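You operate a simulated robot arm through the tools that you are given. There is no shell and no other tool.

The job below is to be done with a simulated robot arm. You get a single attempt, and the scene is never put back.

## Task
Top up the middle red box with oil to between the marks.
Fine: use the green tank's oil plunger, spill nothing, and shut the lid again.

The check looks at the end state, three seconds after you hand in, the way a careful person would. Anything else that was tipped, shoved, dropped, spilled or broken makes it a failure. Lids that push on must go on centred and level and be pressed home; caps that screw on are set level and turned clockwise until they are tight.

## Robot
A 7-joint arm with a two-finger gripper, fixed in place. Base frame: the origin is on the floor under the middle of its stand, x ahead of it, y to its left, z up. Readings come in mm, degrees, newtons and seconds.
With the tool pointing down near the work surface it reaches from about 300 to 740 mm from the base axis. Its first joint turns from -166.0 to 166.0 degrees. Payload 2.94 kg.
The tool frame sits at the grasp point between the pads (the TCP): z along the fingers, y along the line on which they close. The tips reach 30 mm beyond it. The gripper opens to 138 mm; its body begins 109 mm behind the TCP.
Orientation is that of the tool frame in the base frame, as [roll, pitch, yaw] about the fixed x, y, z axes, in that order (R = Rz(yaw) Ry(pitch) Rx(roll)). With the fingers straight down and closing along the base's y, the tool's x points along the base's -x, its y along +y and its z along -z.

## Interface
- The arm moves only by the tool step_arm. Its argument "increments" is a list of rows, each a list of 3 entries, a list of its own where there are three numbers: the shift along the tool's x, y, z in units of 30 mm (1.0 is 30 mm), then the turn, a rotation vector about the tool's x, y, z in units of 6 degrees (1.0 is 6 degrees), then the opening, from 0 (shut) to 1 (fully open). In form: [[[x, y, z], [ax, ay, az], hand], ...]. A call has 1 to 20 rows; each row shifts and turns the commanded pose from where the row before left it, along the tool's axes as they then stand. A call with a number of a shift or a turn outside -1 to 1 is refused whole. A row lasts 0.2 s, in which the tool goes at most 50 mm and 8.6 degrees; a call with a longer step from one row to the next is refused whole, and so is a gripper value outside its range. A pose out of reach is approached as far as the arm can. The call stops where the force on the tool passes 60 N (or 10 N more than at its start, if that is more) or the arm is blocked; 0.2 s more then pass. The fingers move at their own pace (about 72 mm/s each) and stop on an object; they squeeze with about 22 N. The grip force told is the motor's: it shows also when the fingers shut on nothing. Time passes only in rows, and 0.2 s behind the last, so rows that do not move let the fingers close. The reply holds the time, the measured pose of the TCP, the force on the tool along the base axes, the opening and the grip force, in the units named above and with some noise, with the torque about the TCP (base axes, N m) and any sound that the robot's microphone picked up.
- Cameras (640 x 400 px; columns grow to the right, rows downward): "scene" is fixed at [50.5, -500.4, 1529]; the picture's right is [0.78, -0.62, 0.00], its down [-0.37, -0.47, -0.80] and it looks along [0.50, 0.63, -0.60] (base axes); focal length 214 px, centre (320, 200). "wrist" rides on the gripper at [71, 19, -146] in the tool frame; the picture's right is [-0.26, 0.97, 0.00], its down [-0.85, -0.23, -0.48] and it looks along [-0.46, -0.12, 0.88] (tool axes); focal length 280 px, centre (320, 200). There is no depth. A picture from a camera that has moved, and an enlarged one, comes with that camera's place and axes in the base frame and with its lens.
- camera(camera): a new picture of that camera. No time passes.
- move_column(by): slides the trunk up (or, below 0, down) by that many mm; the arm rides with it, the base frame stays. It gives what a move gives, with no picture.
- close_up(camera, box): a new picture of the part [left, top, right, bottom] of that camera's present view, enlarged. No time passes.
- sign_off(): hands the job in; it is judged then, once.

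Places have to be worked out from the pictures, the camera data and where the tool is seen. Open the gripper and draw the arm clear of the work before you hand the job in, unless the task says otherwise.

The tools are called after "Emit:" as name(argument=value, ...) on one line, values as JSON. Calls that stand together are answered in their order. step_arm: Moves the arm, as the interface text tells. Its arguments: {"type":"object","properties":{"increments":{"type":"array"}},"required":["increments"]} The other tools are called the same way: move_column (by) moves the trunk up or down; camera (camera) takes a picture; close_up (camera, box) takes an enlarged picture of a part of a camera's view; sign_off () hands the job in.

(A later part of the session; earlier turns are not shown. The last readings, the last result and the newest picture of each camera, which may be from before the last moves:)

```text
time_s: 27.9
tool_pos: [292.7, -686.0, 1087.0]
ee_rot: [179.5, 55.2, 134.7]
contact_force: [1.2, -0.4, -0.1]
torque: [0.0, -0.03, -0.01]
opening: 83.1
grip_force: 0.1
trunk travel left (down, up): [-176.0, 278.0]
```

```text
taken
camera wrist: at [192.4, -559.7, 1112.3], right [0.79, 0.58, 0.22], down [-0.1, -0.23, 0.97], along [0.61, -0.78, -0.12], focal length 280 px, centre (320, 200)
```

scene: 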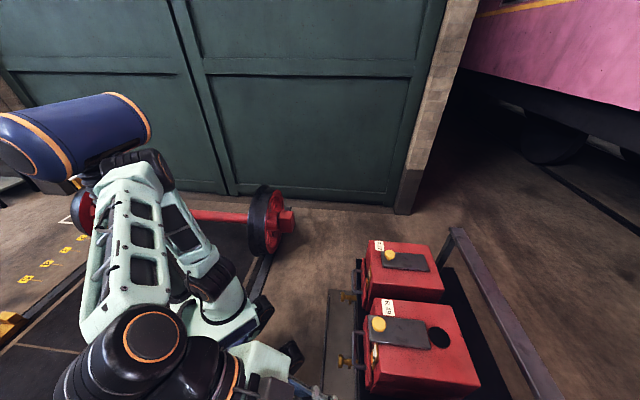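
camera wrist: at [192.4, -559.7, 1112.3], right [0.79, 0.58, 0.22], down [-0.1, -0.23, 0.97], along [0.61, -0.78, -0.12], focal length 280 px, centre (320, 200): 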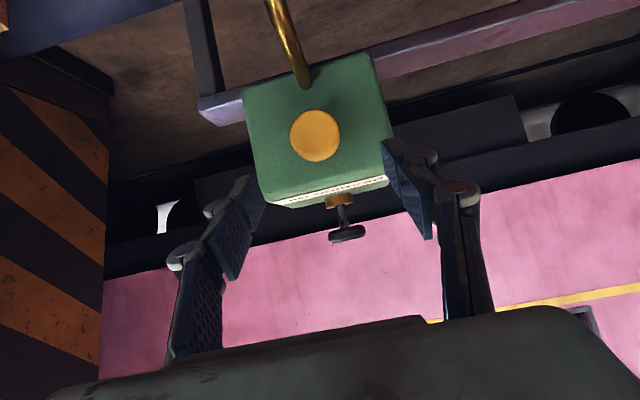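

Knob is in view at (u 770, v -280.5, z 1025). I advance about 60 mm along the fingers, then check before the last bit.

Emit:
step_arm(increments=[[[0.04, -0.02, 0.5], [0, 0, 0], 0.55], [[0.04, -0.02, 0.5], [0, 0, 0], 0.55], [[0.04, -0.02, 0.5], [0, 0, 0], 0.55], [[0.04, -0.02, 0.5], [0, 0, 0], 0.55], [[0, 0, 0], [0, 0, 0], 0.55]])

Emit:
camera(camera="wrist")

```text
time_s: 29.1
tool_pos: [321.4, -723.7, 1047.2]
ee_rot: [179.5, 55.3, 134.8]
contact_force: [-0.2, 0.2, -0.8]
torque: [-0.01, 0.0, 0.06]
opening: 75.8
grip_force: 0.1
trunk travel left (down, up): [-176.0, 278.0]
```

```text
taken
camera wrist: at [222.1, -596.7, 1071.9], right [0.79, 0.58, 0.22], down [-0.1, -0.23, 0.97], along [0.61, -0.78, -0.12], focal length 280 px, centre (320, 200)
```

wrist: 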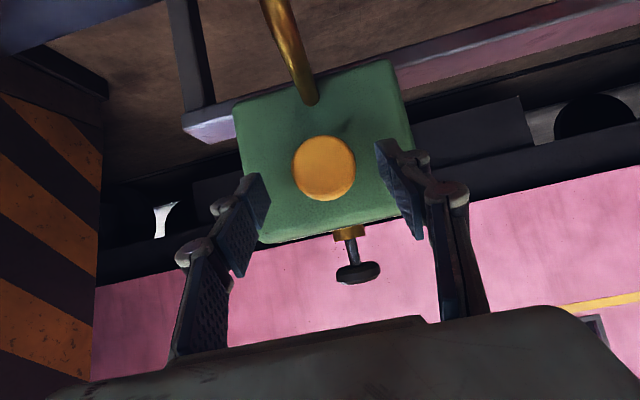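

The knob is well between the fingertips (3 mm to one side). I correct and advance the last 22 mm, watching the force.

Emit:
step_arm(increments=[[[0, 0.04, 0.25], [0, 0, 0], 0.55], [[0, 0.04, 0.25], [0, 0, 0], 0.55], [[0, 0.02, 0.2], [0, 0, 0], 0.55], [[0, 0, 0], [0, 0, 0], 0.55]])

Emit:
close_up(camera="wrist", box=[210, 90, 450, 300])

```text
time_s: 30.1
tool_pos: [334.2, -732.6, 1035.2]
ee_rot: [179.5, 55.3, 134.7]
contact_force: [-0.2, 0.0, -0.4]
torque: [-0.01, 0.01, -0.01]
opening: 75.7
grip_force: 0.1
trunk travel left (down, up): [-176.0, 278.0]
```

```text
1.90 times, centred on (330, 195) of wrist
camera zoom: at [235.0, -606.1, 1061.0], right [0.79, 0.58, 0.22], down [-0.1, -0.23, 0.97], along [0.61, -0.78, -0.12], focal length 534 px, centre (301, 210)
```

zoom: 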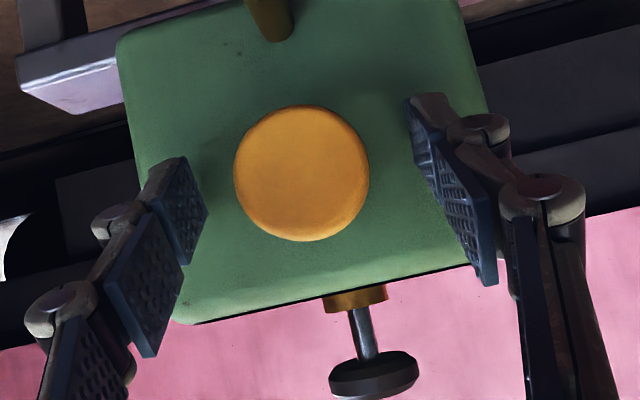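

The knob sits centred between the pads, midway between TCP and tips. I close the fingers on it.

Emit:
step_arm(increments=[[[0, 0, 0], [0, 0, 0], 0.4], [[0, 0, 0], [0, 0, 0], 0.3], [[0, 0, 0], [0, 0, 0], 0.15], [[0, 0, 0], [0, 0, 0], 0.15], [[0, 0, 0], [0, 0, 0], 0.15]])

Emit:
camera(camera="wrist")

```text
time_s: 31.4
tool_pos: [335.7, -731.8, 1036.4]
ee_rot: [179.5, 55.3, 134.8]
contact_force: [2.3, 4.6, -0.8]
torque: [0.03, -0.05, 0.08]
opening: 40.0
grip_force: 45.0
trunk travel left (down, up): [-176.0, 278.0]
```

```text
taken
camera wrist: at [235.8, -605.4, 1061.2], right [0.78, 0.58, 0.22], down [-0.1, -0.23, 0.97], along [0.61, -0.78, -0.12], focal length 280 px, centre (320, 200)
```

wrist: 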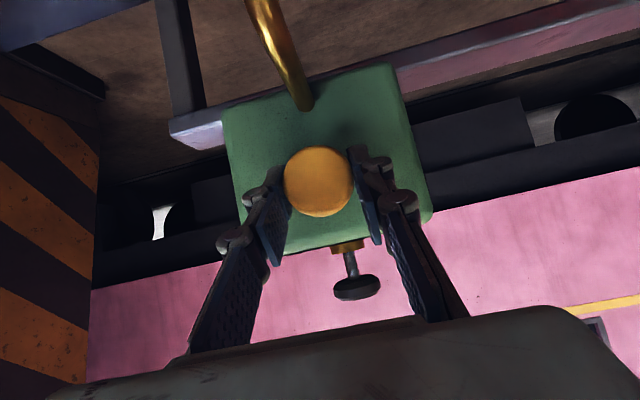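

Grip is on (40 mm). I test the slide with 6 mm along +v (toward R 49).

Emit:
step_arm(increments=[[[0, 0.1, 0], [0, 0, 0], 0.15], [[0, 0.1, 0], [0, 0, 0], 0.15]])

Emit:
camera(camera="wrist")

```text
time_s: 31.9
tool_pos: [337.5, -729.6, 1035.1]
ee_rot: [179.7, 55.2, 134.8]
contact_force: [-1.8, -3.6, -2.2]
torque: [-0.09, 0.31, -0.27]
opening: 40.3
grip_force: 44.9
trunk travel left (down, up): [-176.0, 278.0]
```

```text
taken
camera wrist: at [238.1, -603.4, 1061.1], right [0.79, 0.58, 0.22], down [-0.1, -0.23, 0.97], along [0.61, -0.79, -0.12], focal length 280 px, centre (320, 200)
```

wrist: 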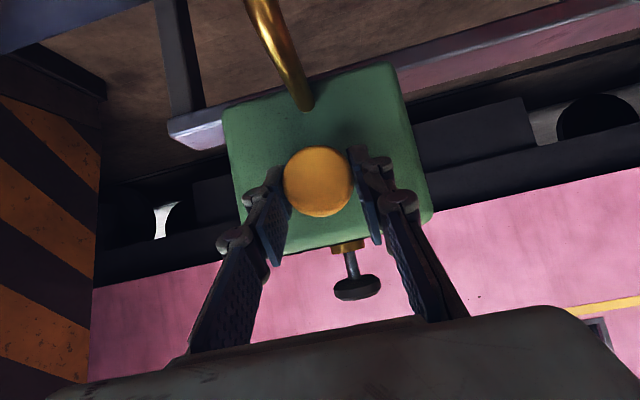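

It moves with little force. I slide on in steps, 60 mm first.

Emit:
step_arm(increments=[[[0, 0.3, 0], [0, 0, 0], 0.15], [[0, 0.4, 0], [0, 0, 0], 0.15], [[0, 0.4, 0], [0, 0, 0], 0.15], [[0, 0.4, 0], [0, 0, 0], 0.15], [[0, 0.4, 0], [0, 0, 0], 0.15]])

Emit:
camera(camera="wrist")

```text
time_s: 33.1
tool_pos: [380.5, -687.9, 1036.6]
ee_rot: [179.5, 55.3, 134.8]
contact_force: [-0.4, 0.7, -3.7]
torque: [-0.21, 0.02, -0.45]
opening: 40.1
grip_force: 44.8
trunk travel left (down, up): [-176.0, 278.0]
```

```text
taken
camera wrist: at [280.7, -560.7, 1061.2], right [0.78, 0.58, 0.22], down [-0.1, -0.23, 0.97], along [0.61, -0.78, -0.12], focal length 280 px, centre (320, 200)
```

wrist: 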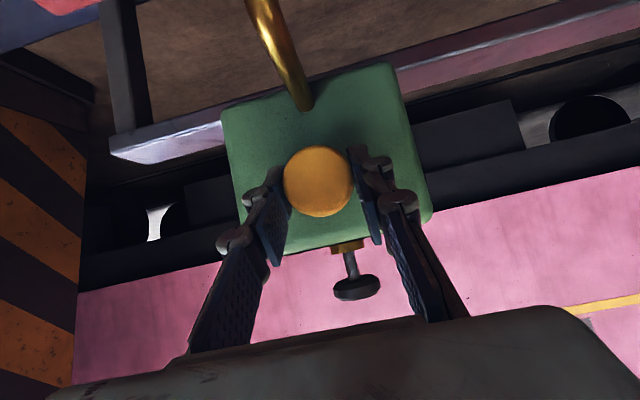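

Sliding goes smoothly with nearly no force. I continue for about 168 mm, then check the spout against the hole.

Emit:
step_arm(increments=[[[0, 0.4, 0], [0, 0, 0], 0.15], [[0, 0.4, 0], [0, 0, 0], 0.15], [[0, 0.4, 0], [0, 0, 0], 0.15], [[0, 0.4, 0], [0, 0, 0], 0.15], [[0, 0.4, 0], [0, 0, 0], 0.15], [[0, 0.4, 0], [0, 0, 0], 0.15], [[0, 0.4, 0], [0, 0, 0], 0.15]])

Emit:
step_arm(increments=[[[0, 0.4, 0], [0, 0, 0], 0.15], [[0, 0.4, 0], [0, 0, 0], 0.15], [[0, 0.4, 0], [0, 0, 0], 0.15], [[0, 0.4, 0], [0, 0, 0], 0.15], [[0, 0.4, 0], [0, 0, 0], 0.15], [[0, 0.4, 0], [0, 0, 0], 0.15], [[0, 0.2, 0], [0, 0, 0], 0.15]])

Emit:
camera(camera="wrist")

Emit:
camera(camera="scene")

```text
time_s: 34.8
tool_pos: [440.7, -626.1, 1036.1]
ee_rot: [179.4, 55.3, 134.7]
contact_force: [16.0, -14.9, -0.1]
torque: [-0.23, -0.12, -0.34]
opening: 40.4
grip_force: 45.3
trunk travel left (down, up): [-176.0, 278.0]
```

```text
time_s: 36.4
tool_pos: [494.7, -573.4, 1036.1]
ee_rot: [179.4, 55.0, 134.7]
contact_force: [-7.8, 4.9, -11.2]
torque: [0.63, 0.48, -0.12]
opening: 40.4
grip_force: 45.5
trunk travel left (down, up): [-176.0, 278.0]
```

```text
taken
camera wrist: at [395.0, -446.3, 1062.2], right [0.79, 0.58, 0.22], down [-0.1, -0.24, 0.97], along [0.61, -0.78, -0.13], focal length 280 px, centre (320, 200)
```

wrist: 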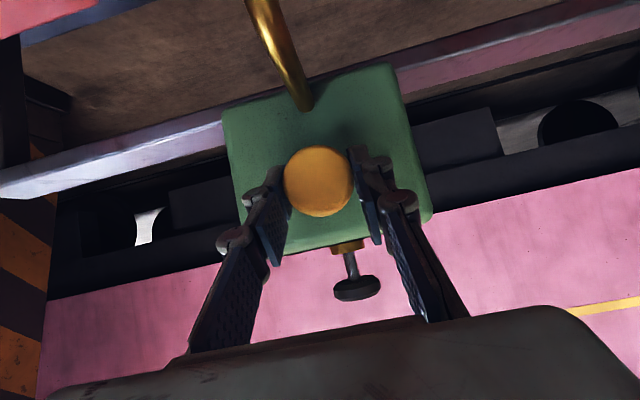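

```text
taken
```

scene: 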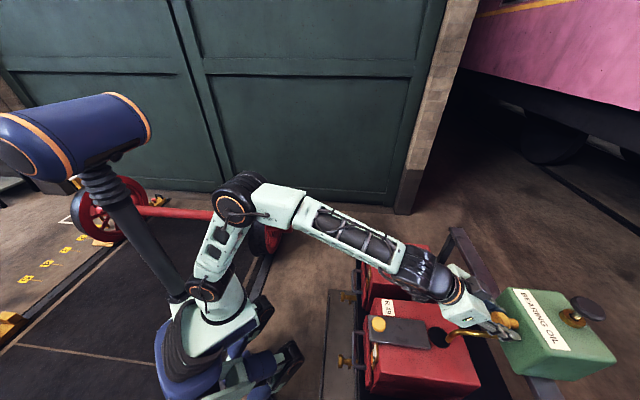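

The tank is now next to R 49, spout near the hole. I enlarge the scene view to judge the alignment.

Emit:
close_up(camera="scene", box=[370, 280, 530, 390])

Emit:
close_up(camera="scene", box=[400, 310, 480, 365])

Emit:
close_up(camera="scene", box=[480, 270, 630, 390])

```text
3.64 times, centred on (450, 335) of scene
camera zoom: at [50.5, -500.4, 1529.0], right [0.78, -0.62, 0.0], down [-0.37, -0.47, -0.8], along [0.5, 0.63, -0.6], focal length 780 px, centre (-153, -291)
```

zoom: 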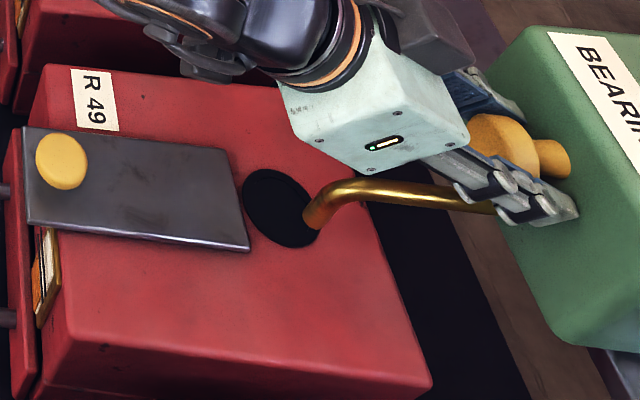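

```text
7.27 times, centred on (440, 338) of scene
camera zoom: at [50.5, -500.4, 1529.0], right [0.78, -0.62, 0.0], down [-0.37, -0.47, -0.8], along [0.5, 0.63, -0.6], focal length 1560 px, centre (-553, -800)
```

zoom: 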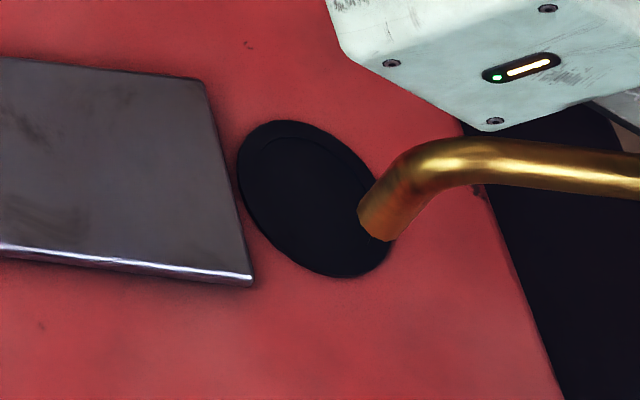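

```text
3.33 times, centred on (555, 330) of scene
camera zoom: at [50.5, -500.4, 1529.0], right [0.78, -0.62, 0.0], down [-0.37, -0.47, -0.8], along [0.5, 0.63, -0.6], focal length 715 px, centre (-463, -233)
```

zoom: 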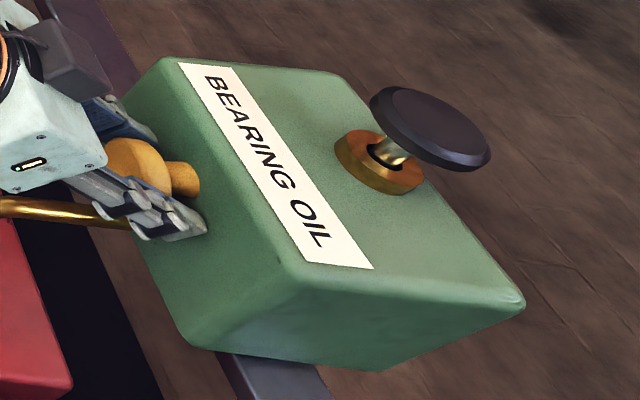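

The spout outlet is at v≈-55 and the hole centre at v≈-32 as seen by the same camera, radial positions agree (689). So 23 mm more along the rail.

Emit:
step_arm(increments=[[[0, 0.26, 0], [0, 0, 0], 0.15], [[0, 0.26, 0], [0, 0, 0], 0.15], [[0, 0.25, 0], [0, 0, 0], 0.15], [[0, 0, 0], [0, 0, 0], 0.15]])

Emit:
close_up(camera="scene", box=[400, 310, 480, 365])

```text
time_s: 37.4
tool_pos: [511.0, -555.7, 1035.2]
ee_rot: [179.4, 55.1, 134.9]
contact_force: [-4.1, 7.7, -14.6]
torque: [0.15, -0.09, 0.03]
opening: 40.1
grip_force: 45.0
trunk travel left (down, up): [-176.0, 278.0]
```

```text
7.27 times, centred on (440, 338) of scene
camera zoom: at [50.5, -500.4, 1529.0], right [0.78, -0.62, 0.0], down [-0.37, -0.47, -0.8], along [0.5, 0.63, -0.6], focal length 1560 px, centre (-553, -800)
```

zoom: 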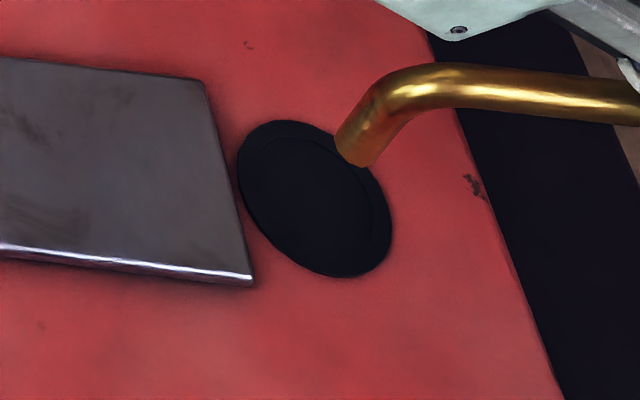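

The outlet is now straight above the hole centre (projected drop point (315,198) versus hole centre (315,199) in that view). Before releasing I check whether the gauge can be read from the scene camera.

Emit:
close_up(camera="scene", box=[362, 335, 392, 365])

Emit:
close_up(camera="scene", box=[480, 230, 640, 370])

```text
13.33 times, centred on (377, 350) of scene
camera zoom: at [50.5, -500.4, 1529.0], right [0.78, -0.62, 0.0], down [-0.37, -0.47, -0.8], along [0.5, 0.63, -0.6], focal length 2860 px, centre (-440, -1800)
```

zoom: 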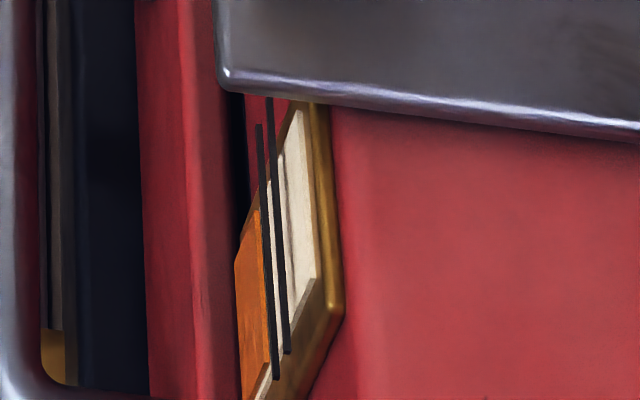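

```text
2.86 times, centred on (560, 300) of scene
camera zoom: at [50.5, -500.4, 1529.0], right [0.78, -0.62, 0.0], down [-0.37, -0.47, -0.8], along [0.5, 0.63, -0.6], focal length 613 px, centre (-366, -86)
```

zoom: 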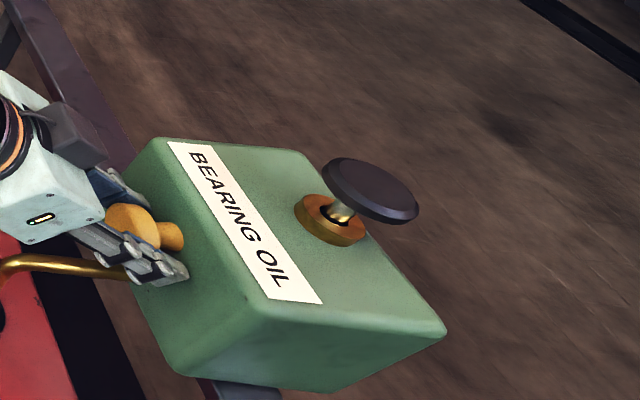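

The gauge is readable from the scene camera: orange is below the lower bar. The plunger disc is at about u≈872, z≈1117. I release the knob and back off along the tool axis.

Emit:
step_arm(increments=[[[0, 0, 0], [0, 0, 0], 0.35], [[0, 0, 0], [0, 0, 0], 0.5], [[0, 0, 0], [0, 0, 0], 0.6], [[0, 0, -0.3], [0, 0, 0], 0.6], [[0, 0, -0.7], [0, 0, 0], 0.6], [[0, 0, -1], [0, 0, 0], 0.6], [[0, 0, -1], [0, 0, 0], 0.6], [[0, 0, -1], [0, 0, 0], 0.4], [[0, 0, 0], [0, 0, 0], 0.3]])

Emit:
close_up(camera="scene", box=[400, 290, 480, 370])

Emit:
camera(camera="wrist")

```text
time_s: 39.4
tool_pos: [440.4, -486.4, 1106.4]
ee_rot: [179.5, 55.4, 134.7]
contact_force: [0.3, 0.8, 0.4]
torque: [-0.01, 0.02, 0.0]
opening: 41.4
grip_force: 0.2
trunk travel left (down, up): [-176.0, 278.0]
```

```text
5.00 times, centred on (440, 330) of scene
camera zoom: at [50.5, -500.4, 1529.0], right [0.78, -0.62, 0.0], down [-0.37, -0.47, -0.8], along [0.5, 0.63, -0.6], focal length 1072 px, centre (-280, -450)
```

zoom: 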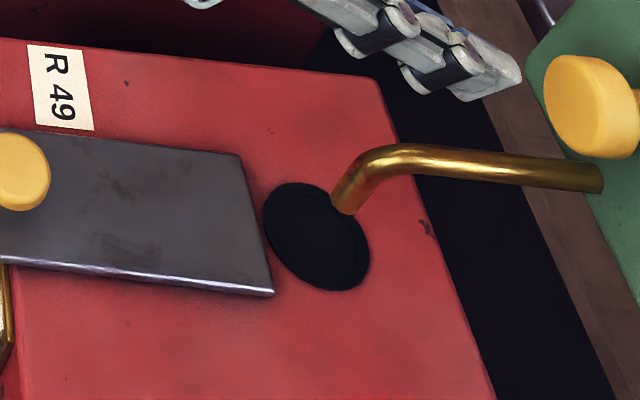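

```text
taken
camera wrist: at [340.2, -359.4, 1132.0], right [0.79, 0.58, 0.22], down [-0.1, -0.23, 0.97], along [0.61, -0.78, -0.12], focal length 280 px, centre (320, 200)
```

wrist: 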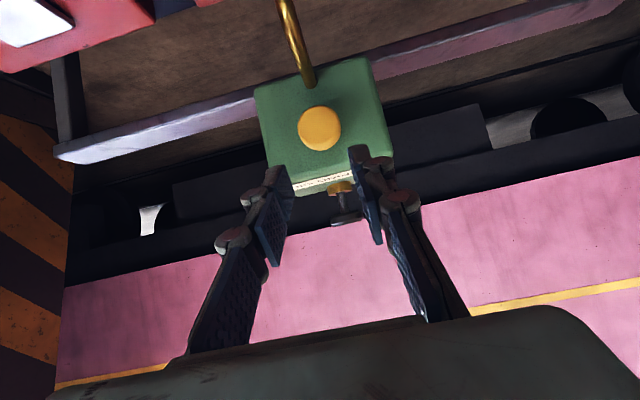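

The tank stays in place with the outlet above the hole. I raise the trunk by 200 mm to gain reach over the tank's plunger.

Emit:
move_column(by=200)

Emit:
camera(camera="scene")

```text
time_s: 41.5
tool_pos: [439.8, -485.6, 1306.8]
ee_rot: [179.6, 55.4, 134.8]
contact_force: [0.1, 0.2, 0.4]
torque: [0.01, 0.0, -0.02]
opening: 41.2
grip_force: 0.0
trunk travel left (down, up): [-376.0, 78.0]
```

```text
taken
```

scene: 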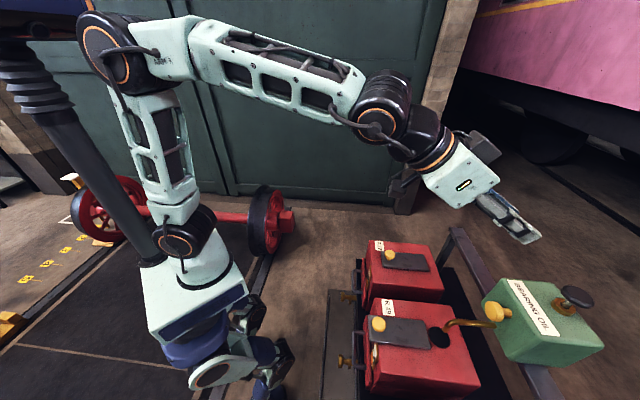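

I bring the tilt to 45°, close the fingers, and move out to above the plunger disc (leaving ~60 mm), then check.

Emit:
step_arm(increments=[[[0, 0, 0], [0.07, 1, 0], 0], [[0, 0, 0], [0, 0.73, 0], 0], [[-0.19, 0, 0.96], [0, 0, 0], 0], [[-0.19, 0, 0.96], [0, 0, 0], 0], [[-0.19, 0, 0.96], [0, 0, 0], 0], [[-0.19, 0, 0.96], [0, 0, 0], 0], [[-0.19, 0, 0.96], [0, 0, 0], 0], [[-0.19, 0, 0.96], [0, 0, 0], 0], [[0, 0, 0], [0, 0, 0], 0]])

Emit:
camera(camera="wrist")

Emit:
close_up(camera="scene", box=[440, 200, 640, 370])

```text
time_s: 43.5
tool_pos: [544.6, -587.6, 1210.0]
ee_rot: [180.0, 45.0, 134.8]
contact_force: [0.2, -0.1, 0.4]
torque: [-0.01, -0.06, -0.03]
opening: 0.0
grip_force: 22.0
trunk travel left (down, up): [-376.0, 78.0]
```

```text
taken
camera wrist: at [451.0, -467.0, 1264.8], right [0.82, 0.55, 0.19], down [0.02, -0.35, 0.94], along [0.58, -0.76, -0.3], focal length 280 px, centre (320, 200)
```

wrist: 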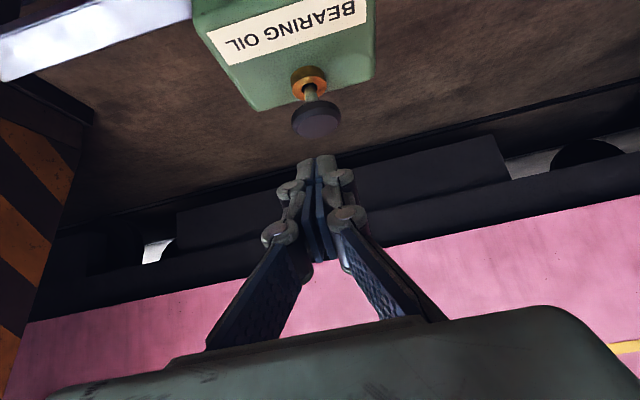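

```text
2.35 times, centred on (540, 285) of scene
camera zoom: at [50.5, -500.4, 1529.0], right [0.78, -0.62, 0.0], down [-0.37, -0.47, -0.8], along [0.5, 0.63, -0.6], focal length 505 px, centre (-198, 0)
```

zoom: 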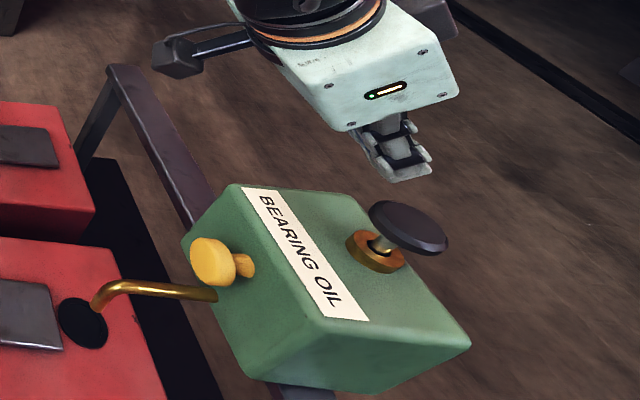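

Fingers are closed; tip about 65 mm above and 45 mm short of the disc (disc at u≈868, v≈-31, top ≈1120). I move to just above it.

Emit:
step_arm(increments=[[[-0.06, 0, 0.766], [0, 0, 0], 0], [[-0.06, 0, 0.766], [0, 0, 0], 0], [[-0.06, 0, 0.766], [0, 0, 0], 0], [[0, 0, 0], [0, 0, 0], 0]])

Emit:
camera(camera="wrist")

Emit:
close_up(camera="scene", box=[530, 240, 640, 330])

```text
time_s: 44.5
tool_pos: [579.9, -627.4, 1165.6]
ee_rot: [-180.0, 44.8, 134.7]
contact_force: [0.5, 0.6, 0.4]
torque: [0.04, 0.04, -0.02]
opening: 0.0
grip_force: 22.0
trunk travel left (down, up): [-376.0, 78.0]
```

```text
taken
camera wrist: at [486.1, -504.7, 1219.1], right [0.82, 0.55, 0.19], down [0.02, -0.35, 0.94], along [0.58, -0.76, -0.3], focal length 280 px, centre (320, 200)
```

wrist: 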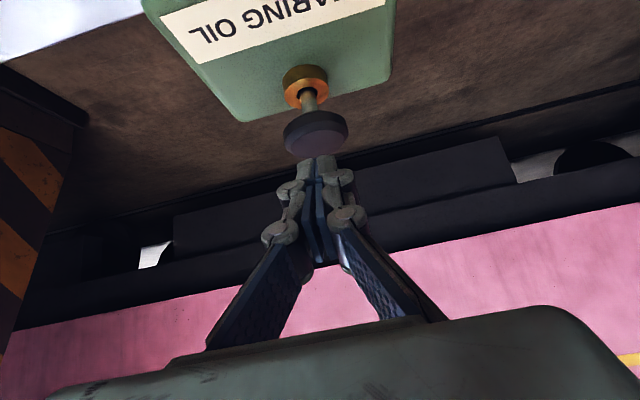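

```text
4.44 times, centred on (585, 285) of scene
camera zoom: at [50.5, -500.4, 1529.0], right [0.78, -0.62, 0.0], down [-0.37, -0.47, -0.8], along [0.5, 0.63, -0.6], focal length 953 px, centre (-858, -178)
```

zoom: 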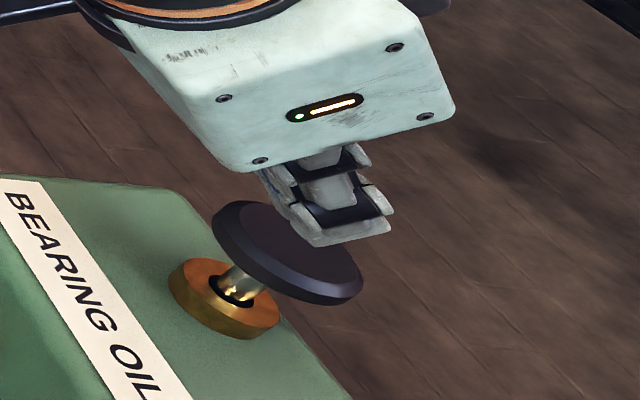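

Tip is right above the disc (tip u≈875, v≈-33.6; disc centre ≈872, -33). I press straight down in 3 mm rows, first 12 mm to find the contact.

Emit:
step_arm(increments=[[[0.071, 0, 0.071], [0, 0, 0], 0], [[0.071, 0, 0.071], [0, 0, 0], 0], [[0.071, 0, 0.071], [0, 0, 0], 0], [[0.071, 0, 0.071], [0, 0, 0], 0]])

Emit:
close_up(camera="scene", box=[530, 240, 640, 330])

Emit:
close_up(camera="scene", box=[362, 335, 392, 365])

```text
time_s: 45.5
tool_pos: [580.7, -625.9, 1151.7]
ee_rot: [-179.9, 44.9, 134.8]
contact_force: [0.6, 0.6, 0.2]
torque: [-0.02, 0.02, 0.01]
opening: 0.0
grip_force: 21.8
trunk travel left (down, up): [-376.0, 78.0]
```

```text
4.44 times, centred on (585, 285) of scene
camera zoom: at [50.5, -500.4, 1529.0], right [0.78, -0.62, 0.0], down [-0.37, -0.47, -0.8], along [0.5, 0.63, -0.6], focal length 953 px, centre (-858, -178)
```

zoom: 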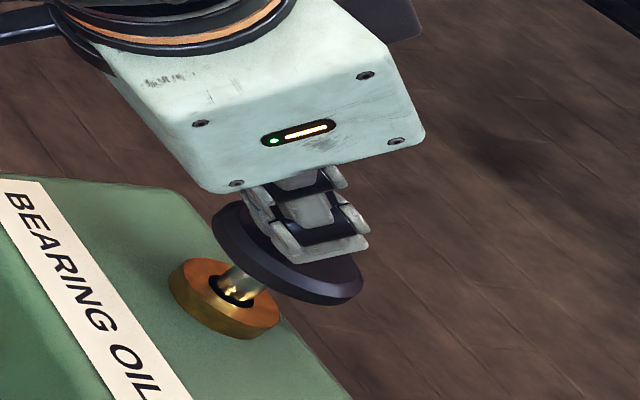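

```text
13.33 times, centred on (377, 350) of scene
camera zoom: at [50.5, -500.4, 1529.0], right [0.78, -0.62, 0.0], down [-0.37, -0.47, -0.8], along [0.5, 0.63, -0.6], focal length 2860 px, centre (-440, -1800)
```

zoom: 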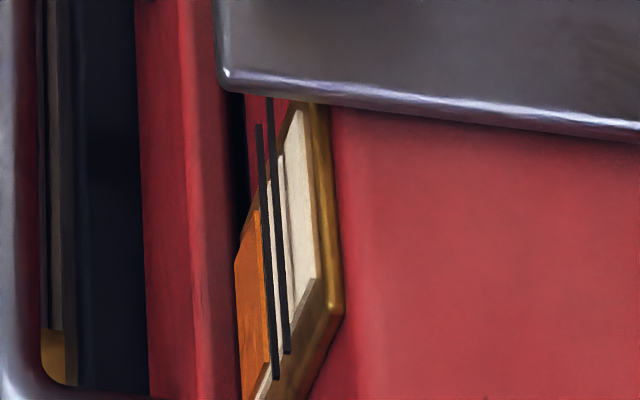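

No contact yet. I go on 4 rows of 1.5–2 mm, watching for the force.

Emit:
step_arm(increments=[[[0.047, 0, 0.047], [0, 0, 0], 0], [[0.047, 0, 0.047], [0, 0, 0], 0], [[0.047, 0, 0.047], [0, 0, 0], 0]])

Emit:
close_up(camera="scene", box=[362, 335, 392, 365])

```text
time_s: 46.3
tool_pos: [580.2, -627.4, 1146.8]
ee_rot: [180.0, 45.1, 134.8]
contact_force: [3.4, -0.9, 5.5]
torque: [-0.04, -0.11, 0.01]
opening: 5.9
grip_force: 28.7
trunk travel left (down, up): [-376.0, 78.0]
```

```text
13.33 times, centred on (377, 350) of scene
camera zoom: at [50.5, -500.4, 1529.0], right [0.78, -0.62, 0.0], down [-0.37, -0.47, -0.8], along [0.5, 0.63, -0.6], focal length 2860 px, centre (-440, -1800)
```

zoom: 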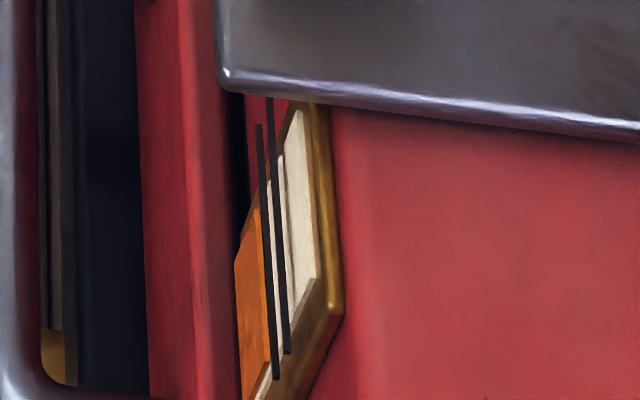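

Contact: about 5 N, and the fingers got spread by 6 mm, so something is wedging. I look at the contact closely.

Emit:
close_up(camera="scene", box=[540, 250, 620, 310])

Emit:
close_up(camera="wrist", box=[250, 80, 390, 270])

```text
6.67 times, centred on (580, 280) of scene
camera zoom: at [50.5, -500.4, 1529.0], right [0.78, -0.62, 0.0], down [-0.37, -0.47, -0.8], along [0.5, 0.63, -0.6], focal length 1430 px, centre (-1413, -333)
```

zoom: 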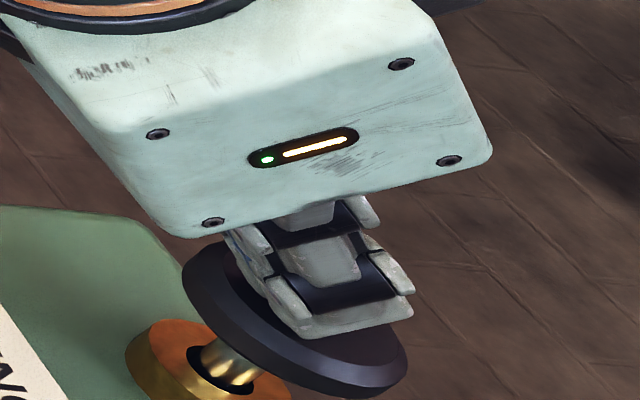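

```text
2.11 times, centred on (320, 175) of wrist
camera zoom: at [486.3, -505.4, 1200.4], right [0.81, 0.55, 0.19], down [0.02, -0.35, 0.94], along [0.58, -0.76, -0.3], focal length 590 px, centre (320, 253)
```

zoom: 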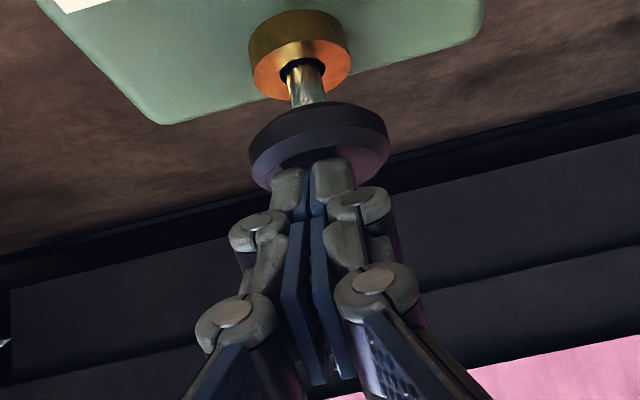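

The tips rest on the disc's top. I press 3 mm further and see whether the plunger goes down and how the fingers behave.

Emit:
step_arm(increments=[[[0.047, 0, 0.047], [0, 0, 0], 0], [[0.047, 0, 0.047], [0, 0, 0], 0]])

Emit:
close_up(camera="scene", box=[540, 250, 620, 310])

Emit:
close_up(camera="scene", box=[400, 310, 480, 365])

Emit:
close_up(camera="scene", box=[362, 335, 392, 365])

```text
time_s: 46.9
tool_pos: [579.7, -627.6, 1142.5]
ee_rot: [180.0, 45.0, 134.8]
contact_force: [2.7, -1.1, 6.0]
torque: [-0.1, -0.12, -0.02]
opening: 6.3
grip_force: 27.9
trunk travel left (down, up): [-376.0, 78.0]
```

```text
6.67 times, centred on (580, 280) of scene
camera zoom: at [50.5, -500.4, 1529.0], right [0.78, -0.62, 0.0], down [-0.37, -0.47, -0.8], along [0.5, 0.63, -0.6], focal length 1430 px, centre (-1413, -333)
```

zoom: 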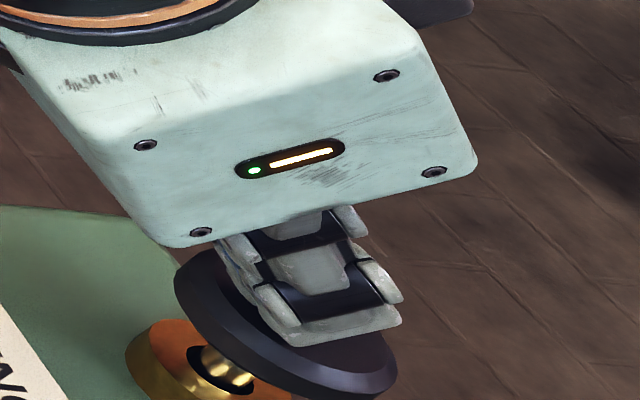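

```text
7.27 times, centred on (440, 338) of scene
camera zoom: at [50.5, -500.4, 1529.0], right [0.78, -0.62, 0.0], down [-0.37, -0.47, -0.8], along [0.5, 0.63, -0.6], focal length 1560 px, centre (-553, -800)
```

zoom: 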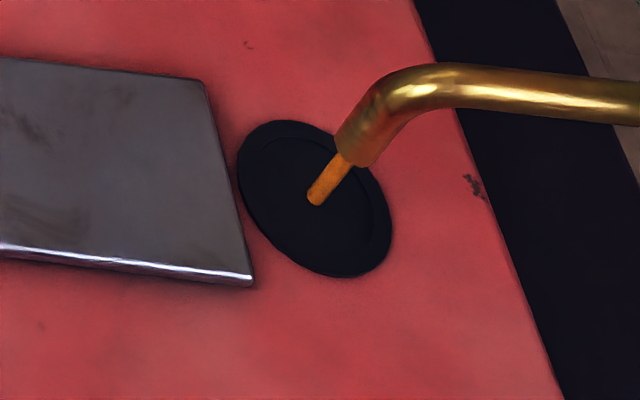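

```text
13.33 times, centred on (377, 350) of scene
camera zoom: at [50.5, -500.4, 1529.0], right [0.78, -0.62, 0.0], down [-0.37, -0.47, -0.8], along [0.5, 0.63, -0.6], focal length 2860 px, centre (-440, -1800)
```

zoom: 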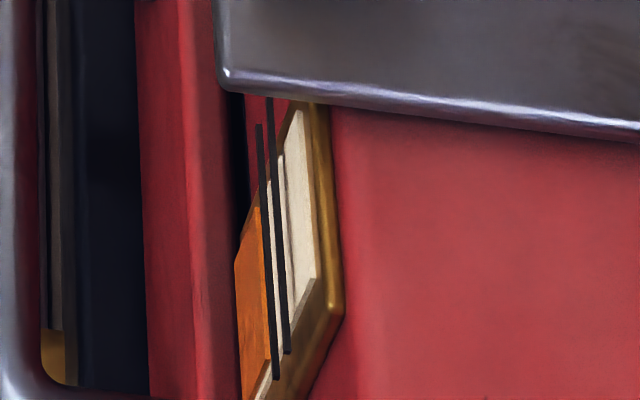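

Oil flows from the outlet into the middle of the hole, at about 6 N. I hold for one short row to see if the flow depends on motion or just on being pressed.

Emit:
step_arm(increments=[[[0, 0, 0], [0, 0, 0], 0]])

Emit:
close_up(camera="scene", box=[400, 310, 480, 365])

Emit:
close_up(camera="scene", box=[362, 335, 392, 365])

```text
time_s: 47.3
tool_pos: [577.9, -626.3, 1143.8]
ee_rot: [-180.0, 45.0, 134.8]
contact_force: [3.3, -1.8, 6.6]
torque: [-0.1, -0.09, 0.03]
opening: 6.1
grip_force: 28.2
trunk travel left (down, up): [-376.0, 78.0]
```

```text
7.27 times, centred on (440, 338) of scene
camera zoom: at [50.5, -500.4, 1529.0], right [0.78, -0.62, 0.0], down [-0.37, -0.47, -0.8], along [0.5, 0.63, -0.6], focal length 1560 px, centre (-553, -800)
```

zoom: 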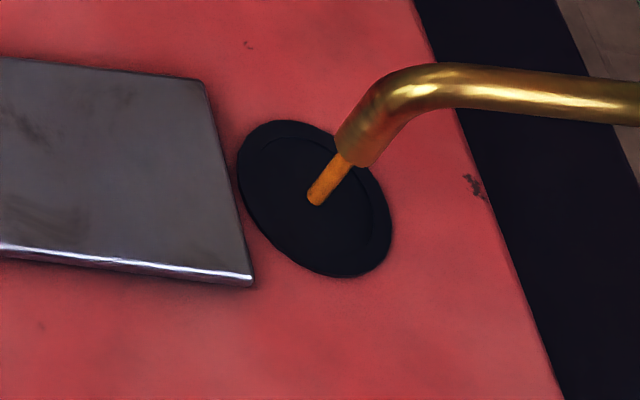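

```text
13.33 times, centred on (377, 350) of scene
camera zoom: at [50.5, -500.4, 1529.0], right [0.78, -0.62, 0.0], down [-0.37, -0.47, -0.8], along [0.5, 0.63, -0.6], focal length 2860 px, centre (-440, -1800)
```

zoom: 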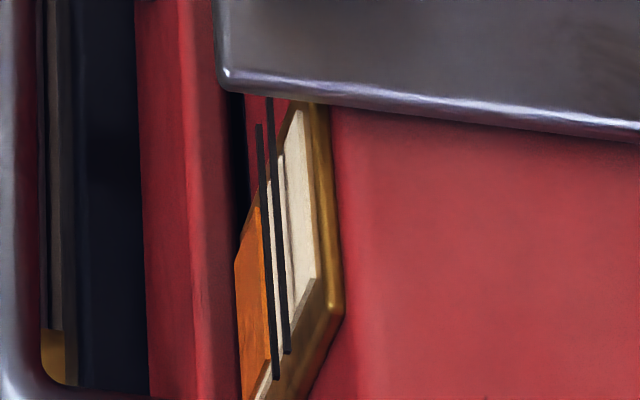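

The stream continues while held. I take a larger zoom on the gauge as reference, hold for about one second, and zoom again to measure the rate of rise.

Emit:
close_up(camera="scene", box=[369, 342, 381, 366])

Emit:
step_arm(increments=[[[0, 0, 0], [0, 0, 0], 0], [[0, 0, 0], [0, 0, 0], 0], [[0, 0, 0], [0, 0, 0], 0], [[0, 0, 0], [0, 0, 0], 0]])

Emit:
close_up(camera="scene", box=[369, 342, 381, 366])

Emit:
close_up(camera="scene", box=[400, 310, 480, 365])

```text
16.00 times, centred on (375, 354) of scene
camera zoom: at [50.5, -500.4, 1529.0], right [0.78, -0.62, 0.0], down [-0.37, -0.47, -0.8], along [0.5, 0.63, -0.6], focal length 3432 px, centre (-560, -2264)
```

zoom: 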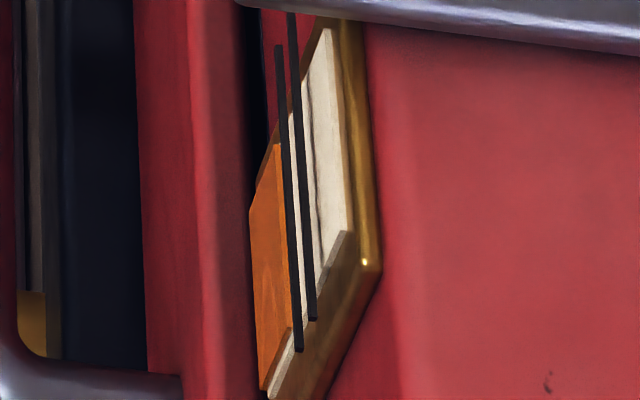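

```text
time_s: 48.3
tool_pos: [578.5, -625.9, 1142.4]
ee_rot: [179.9, 45.1, 134.7]
contact_force: [2.0, -0.5, 6.4]
torque: [-0.06, -0.07, 0.03]
opening: 5.8
grip_force: 27.8
trunk travel left (down, up): [-376.0, 78.0]
```

```text
16.00 times, centred on (375, 354) of scene
camera zoom: at [50.5, -500.4, 1529.0], right [0.78, -0.62, 0.0], down [-0.37, -0.47, -0.8], along [0.5, 0.63, -0.6], focal length 3432 px, centre (-560, -2264)
```

zoom: 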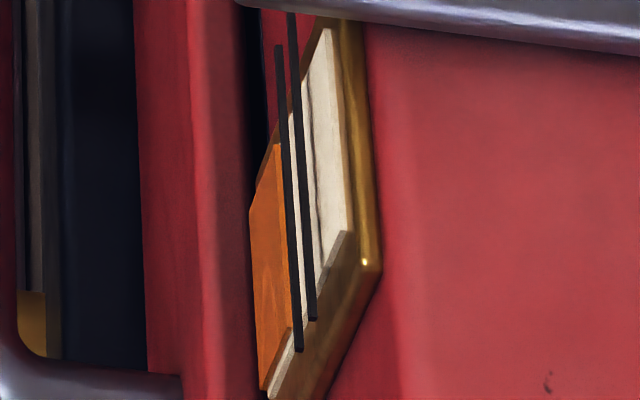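

```text
7.27 times, centred on (440, 338) of scene
camera zoom: at [50.5, -500.4, 1529.0], right [0.78, -0.62, 0.0], down [-0.37, -0.47, -0.8], along [0.5, 0.63, -0.6], focal length 1560 px, centre (-553, -800)
```

zoom: 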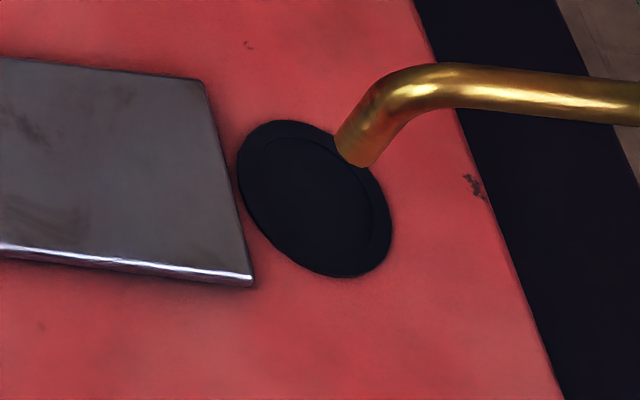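

The stream stopped while holding: oil is metered by plunger travel. The level rose only slightly for ~5 mm of travel, so a full stroke is modest. I press on 9 mm and check.

Emit:
step_arm(increments=[[[0.047, 0, 0.047], [0, 0, 0], 0], [[0.047, 0, 0.047], [0, 0, 0], 0], [[0.047, 0, 0.047], [0, 0, 0], 0], [[0.047, 0, 0.047], [0, 0, 0], 0], [[0, 0, 0], [0, 0, 0], 0]])

Emit:
close_up(camera="scene", box=[369, 342, 381, 366])

Emit:
close_up(camera="scene", box=[540, 250, 620, 310])

Emit:
close_up(camera="scene", box=[400, 310, 480, 365])

```text
time_s: 49.5
tool_pos: [579.3, -626.1, 1133.1]
ee_rot: [-180.0, 45.1, 134.8]
contact_force: [1.7, -5.0, 9.2]
torque: [-0.17, -0.09, -0.01]
opening: 5.8
grip_force: 28.1
trunk travel left (down, up): [-376.0, 78.0]
```

```text
16.00 times, centred on (375, 354) of scene
camera zoom: at [50.5, -500.4, 1529.0], right [0.78, -0.62, 0.0], down [-0.37, -0.47, -0.8], along [0.5, 0.63, -0.6], focal length 3432 px, centre (-560, -2264)
```

zoom: 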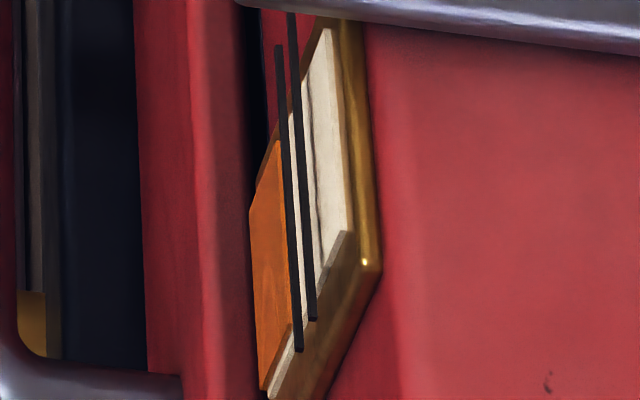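

```text
6.67 times, centred on (580, 280) of scene
camera zoom: at [50.5, -500.4, 1529.0], right [0.78, -0.62, 0.0], down [-0.37, -0.47, -0.8], along [0.5, 0.63, -0.6], focal length 1430 px, centre (-1413, -333)
```

zoom: 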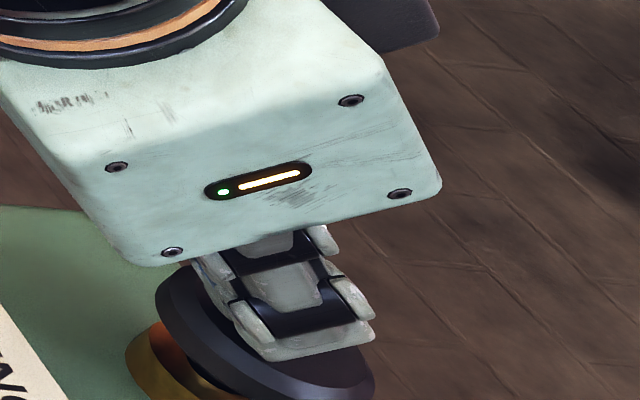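

```text
7.27 times, centred on (440, 338) of scene
camera zoom: at [50.5, -500.4, 1529.0], right [0.78, -0.62, 0.0], down [-0.37, -0.47, -0.8], along [0.5, 0.63, -0.6], focal length 1560 px, centre (-553, -800)
```

zoom: 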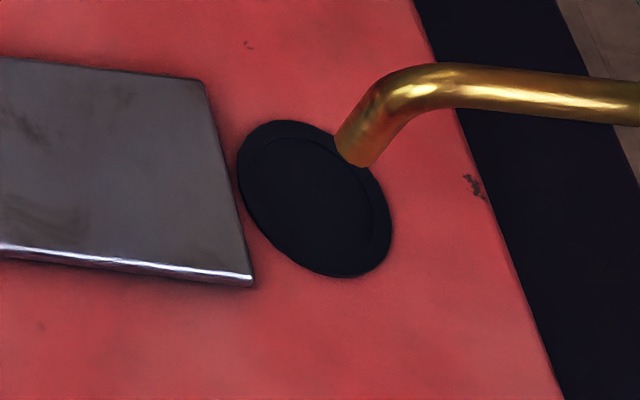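

Level rises a little with each stroke part. I press on toward the bottom of the stroke in small rows.

Emit:
step_arm(increments=[[[0.047, 0, 0.047], [0, 0, 0], 0], [[0.047, 0, 0.047], [0, 0, 0], 0], [[0.047, 0, 0.047], [0, 0, 0], 0], [[0, 0, 0], [0, 0, 0], 0]])

Emit:
close_up(camera="scene", box=[369, 342, 381, 366])

Emit:
close_up(camera="scene", box=[540, 250, 620, 310])

```text
time_s: 50.5
tool_pos: [579.7, -626.3, 1129.1]
ee_rot: [-180.0, 45.2, 134.8]
contact_force: [-0.6, -1.9, 10.1]
torque: [-0.12, -0.05, -0.07]
opening: 6.0
grip_force: 28.1
trunk travel left (down, up): [-376.0, 78.0]
heard: click
```

```text
16.00 times, centred on (375, 354) of scene
camera zoom: at [50.5, -500.4, 1529.0], right [0.78, -0.62, 0.0], down [-0.37, -0.47, -0.8], along [0.5, 0.63, -0.6], focal length 3432 px, centre (-560, -2264)
```

zoom: 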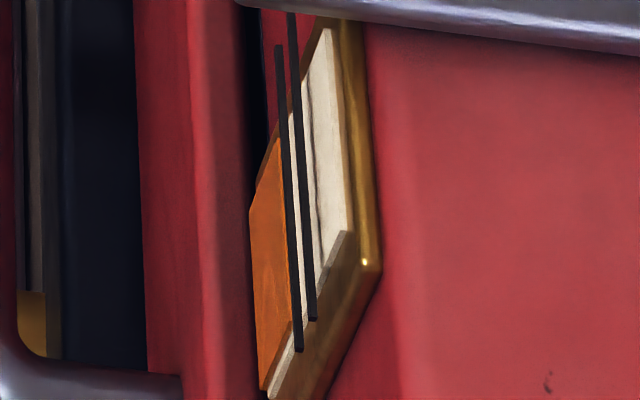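

```text
6.67 times, centred on (580, 280) of scene
camera zoom: at [50.5, -500.4, 1529.0], right [0.78, -0.62, 0.0], down [-0.37, -0.47, -0.8], along [0.5, 0.63, -0.6], focal length 1430 px, centre (-1413, -333)
```

zoom: 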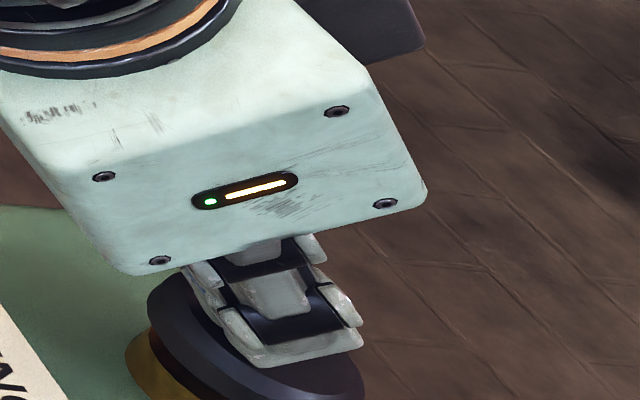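

I heard a click: the bottom of the stroke (about 18 mm). One stroke gives roughly 5 % of the window. I lift 25 mm to see whether the plunger returns.

Emit:
step_arm(increments=[[[-0.15, 0, -0.15], [0, 0, 0], 0], [[-0.15, 0, -0.15], [0, 0, 0], 0], [[-0.15, 0, -0.15], [0, 0, 0], 0], [[-0.15, 0, -0.15], [0, 0, 0], 0], [[0, 0, 0], [0, 0, 0], 0]])

Emit:
close_up(camera="scene", box=[540, 240, 630, 310])

Emit:
close_up(camera="scene", box=[400, 310, 480, 365])

```text
time_s: 51.7
tool_pos: [579.3, -626.4, 1151.8]
ee_rot: [180.0, 44.8, 134.8]
contact_force: [-0.6, -0.8, 0.3]
torque: [0.04, 0.0, 0.01]
opening: 0.0
grip_force: 28.3
trunk travel left (down, up): [-376.0, 78.0]
```

```text
5.71 times, centred on (585, 275) of scene
camera zoom: at [50.5, -500.4, 1529.0], right [0.78, -0.62, 0.0], down [-0.37, -0.47, -0.8], along [0.5, 0.63, -0.6], focal length 1226 px, centre (-1194, -229)
```

zoom: 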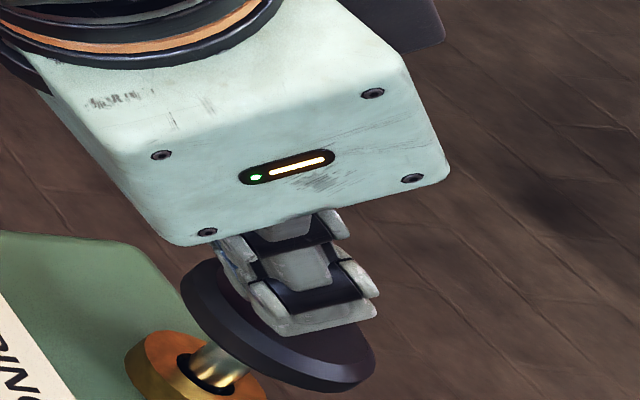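

```text
7.27 times, centred on (440, 338) of scene
camera zoom: at [50.5, -500.4, 1529.0], right [0.78, -0.62, 0.0], down [-0.37, -0.47, -0.8], along [0.5, 0.63, -0.6], focal length 1560 px, centre (-553, -800)
```

zoom: 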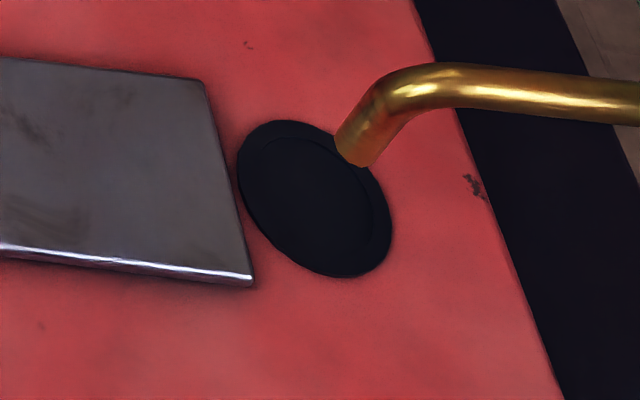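

The plunger returned by its spring, and nothing dripped outside. Second stroke: down 23 mm, then up again.

Emit:
step_arm(increments=[[[0.061, 0, 0.061], [0, 0, 0], 0], [[0.061, 0, 0.061], [0, 0, 0], 0], [[0.061, 0, 0.061], [0, 0, 0], 0], [[0.061, 0, 0.061], [0, 0, 0], 0], [[0.061, 0, 0.061], [0, 0, 0], 0], [[0.061, 0, 0.061], [0, 0, 0], 0], [[0.061, 0, 0.061], [0, 0, 0], 0], [[0.061, 0, 0.061], [0, 0, 0], 0], [[0.061, 0, 0.061], [0, 0, 0], 0], [[0, 0, 0], [0, 0, 0], 0], [[0, 0, 0], [0, 0, 0], 0]])

Emit:
close_up(camera="scene", box=[369, 342, 381, 366])

Emit:
close_up(camera="scene", box=[400, 310, 480, 365])

```text
time_s: 54.1
tool_pos: [579.4, -625.6, 1132.4]
ee_rot: [179.9, 45.1, 134.8]
contact_force: [-1.0, 1.0, 10.8]
torque: [-0.05, -0.08, 0.0]
opening: 6.0
grip_force: 28.5
trunk travel left (down, up): [-376.0, 78.0]
heard: click
```

```text
16.00 times, centred on (375, 354) of scene
camera zoom: at [50.5, -500.4, 1529.0], right [0.78, -0.62, 0.0], down [-0.37, -0.47, -0.8], along [0.5, 0.63, -0.6], focal length 3432 px, centre (-560, -2264)
```

zoom: 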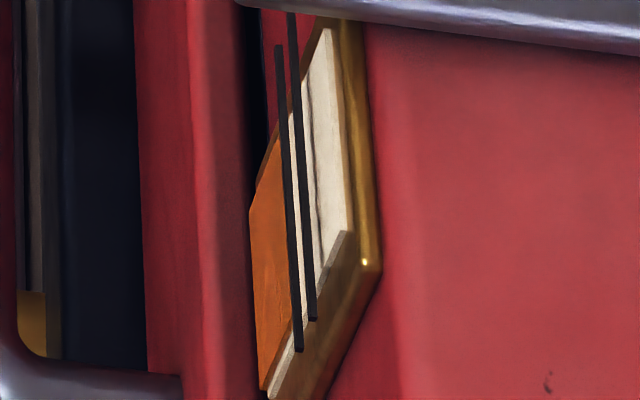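

```text
7.27 times, centred on (440, 338) of scene
camera zoom: at [50.5, -500.4, 1529.0], right [0.78, -0.62, 0.0], down [-0.37, -0.47, -0.8], along [0.5, 0.63, -0.6], focal length 1560 px, centre (-553, -800)
```

zoom: 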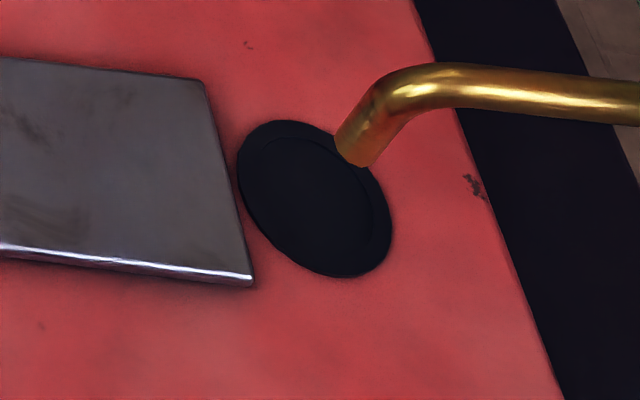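

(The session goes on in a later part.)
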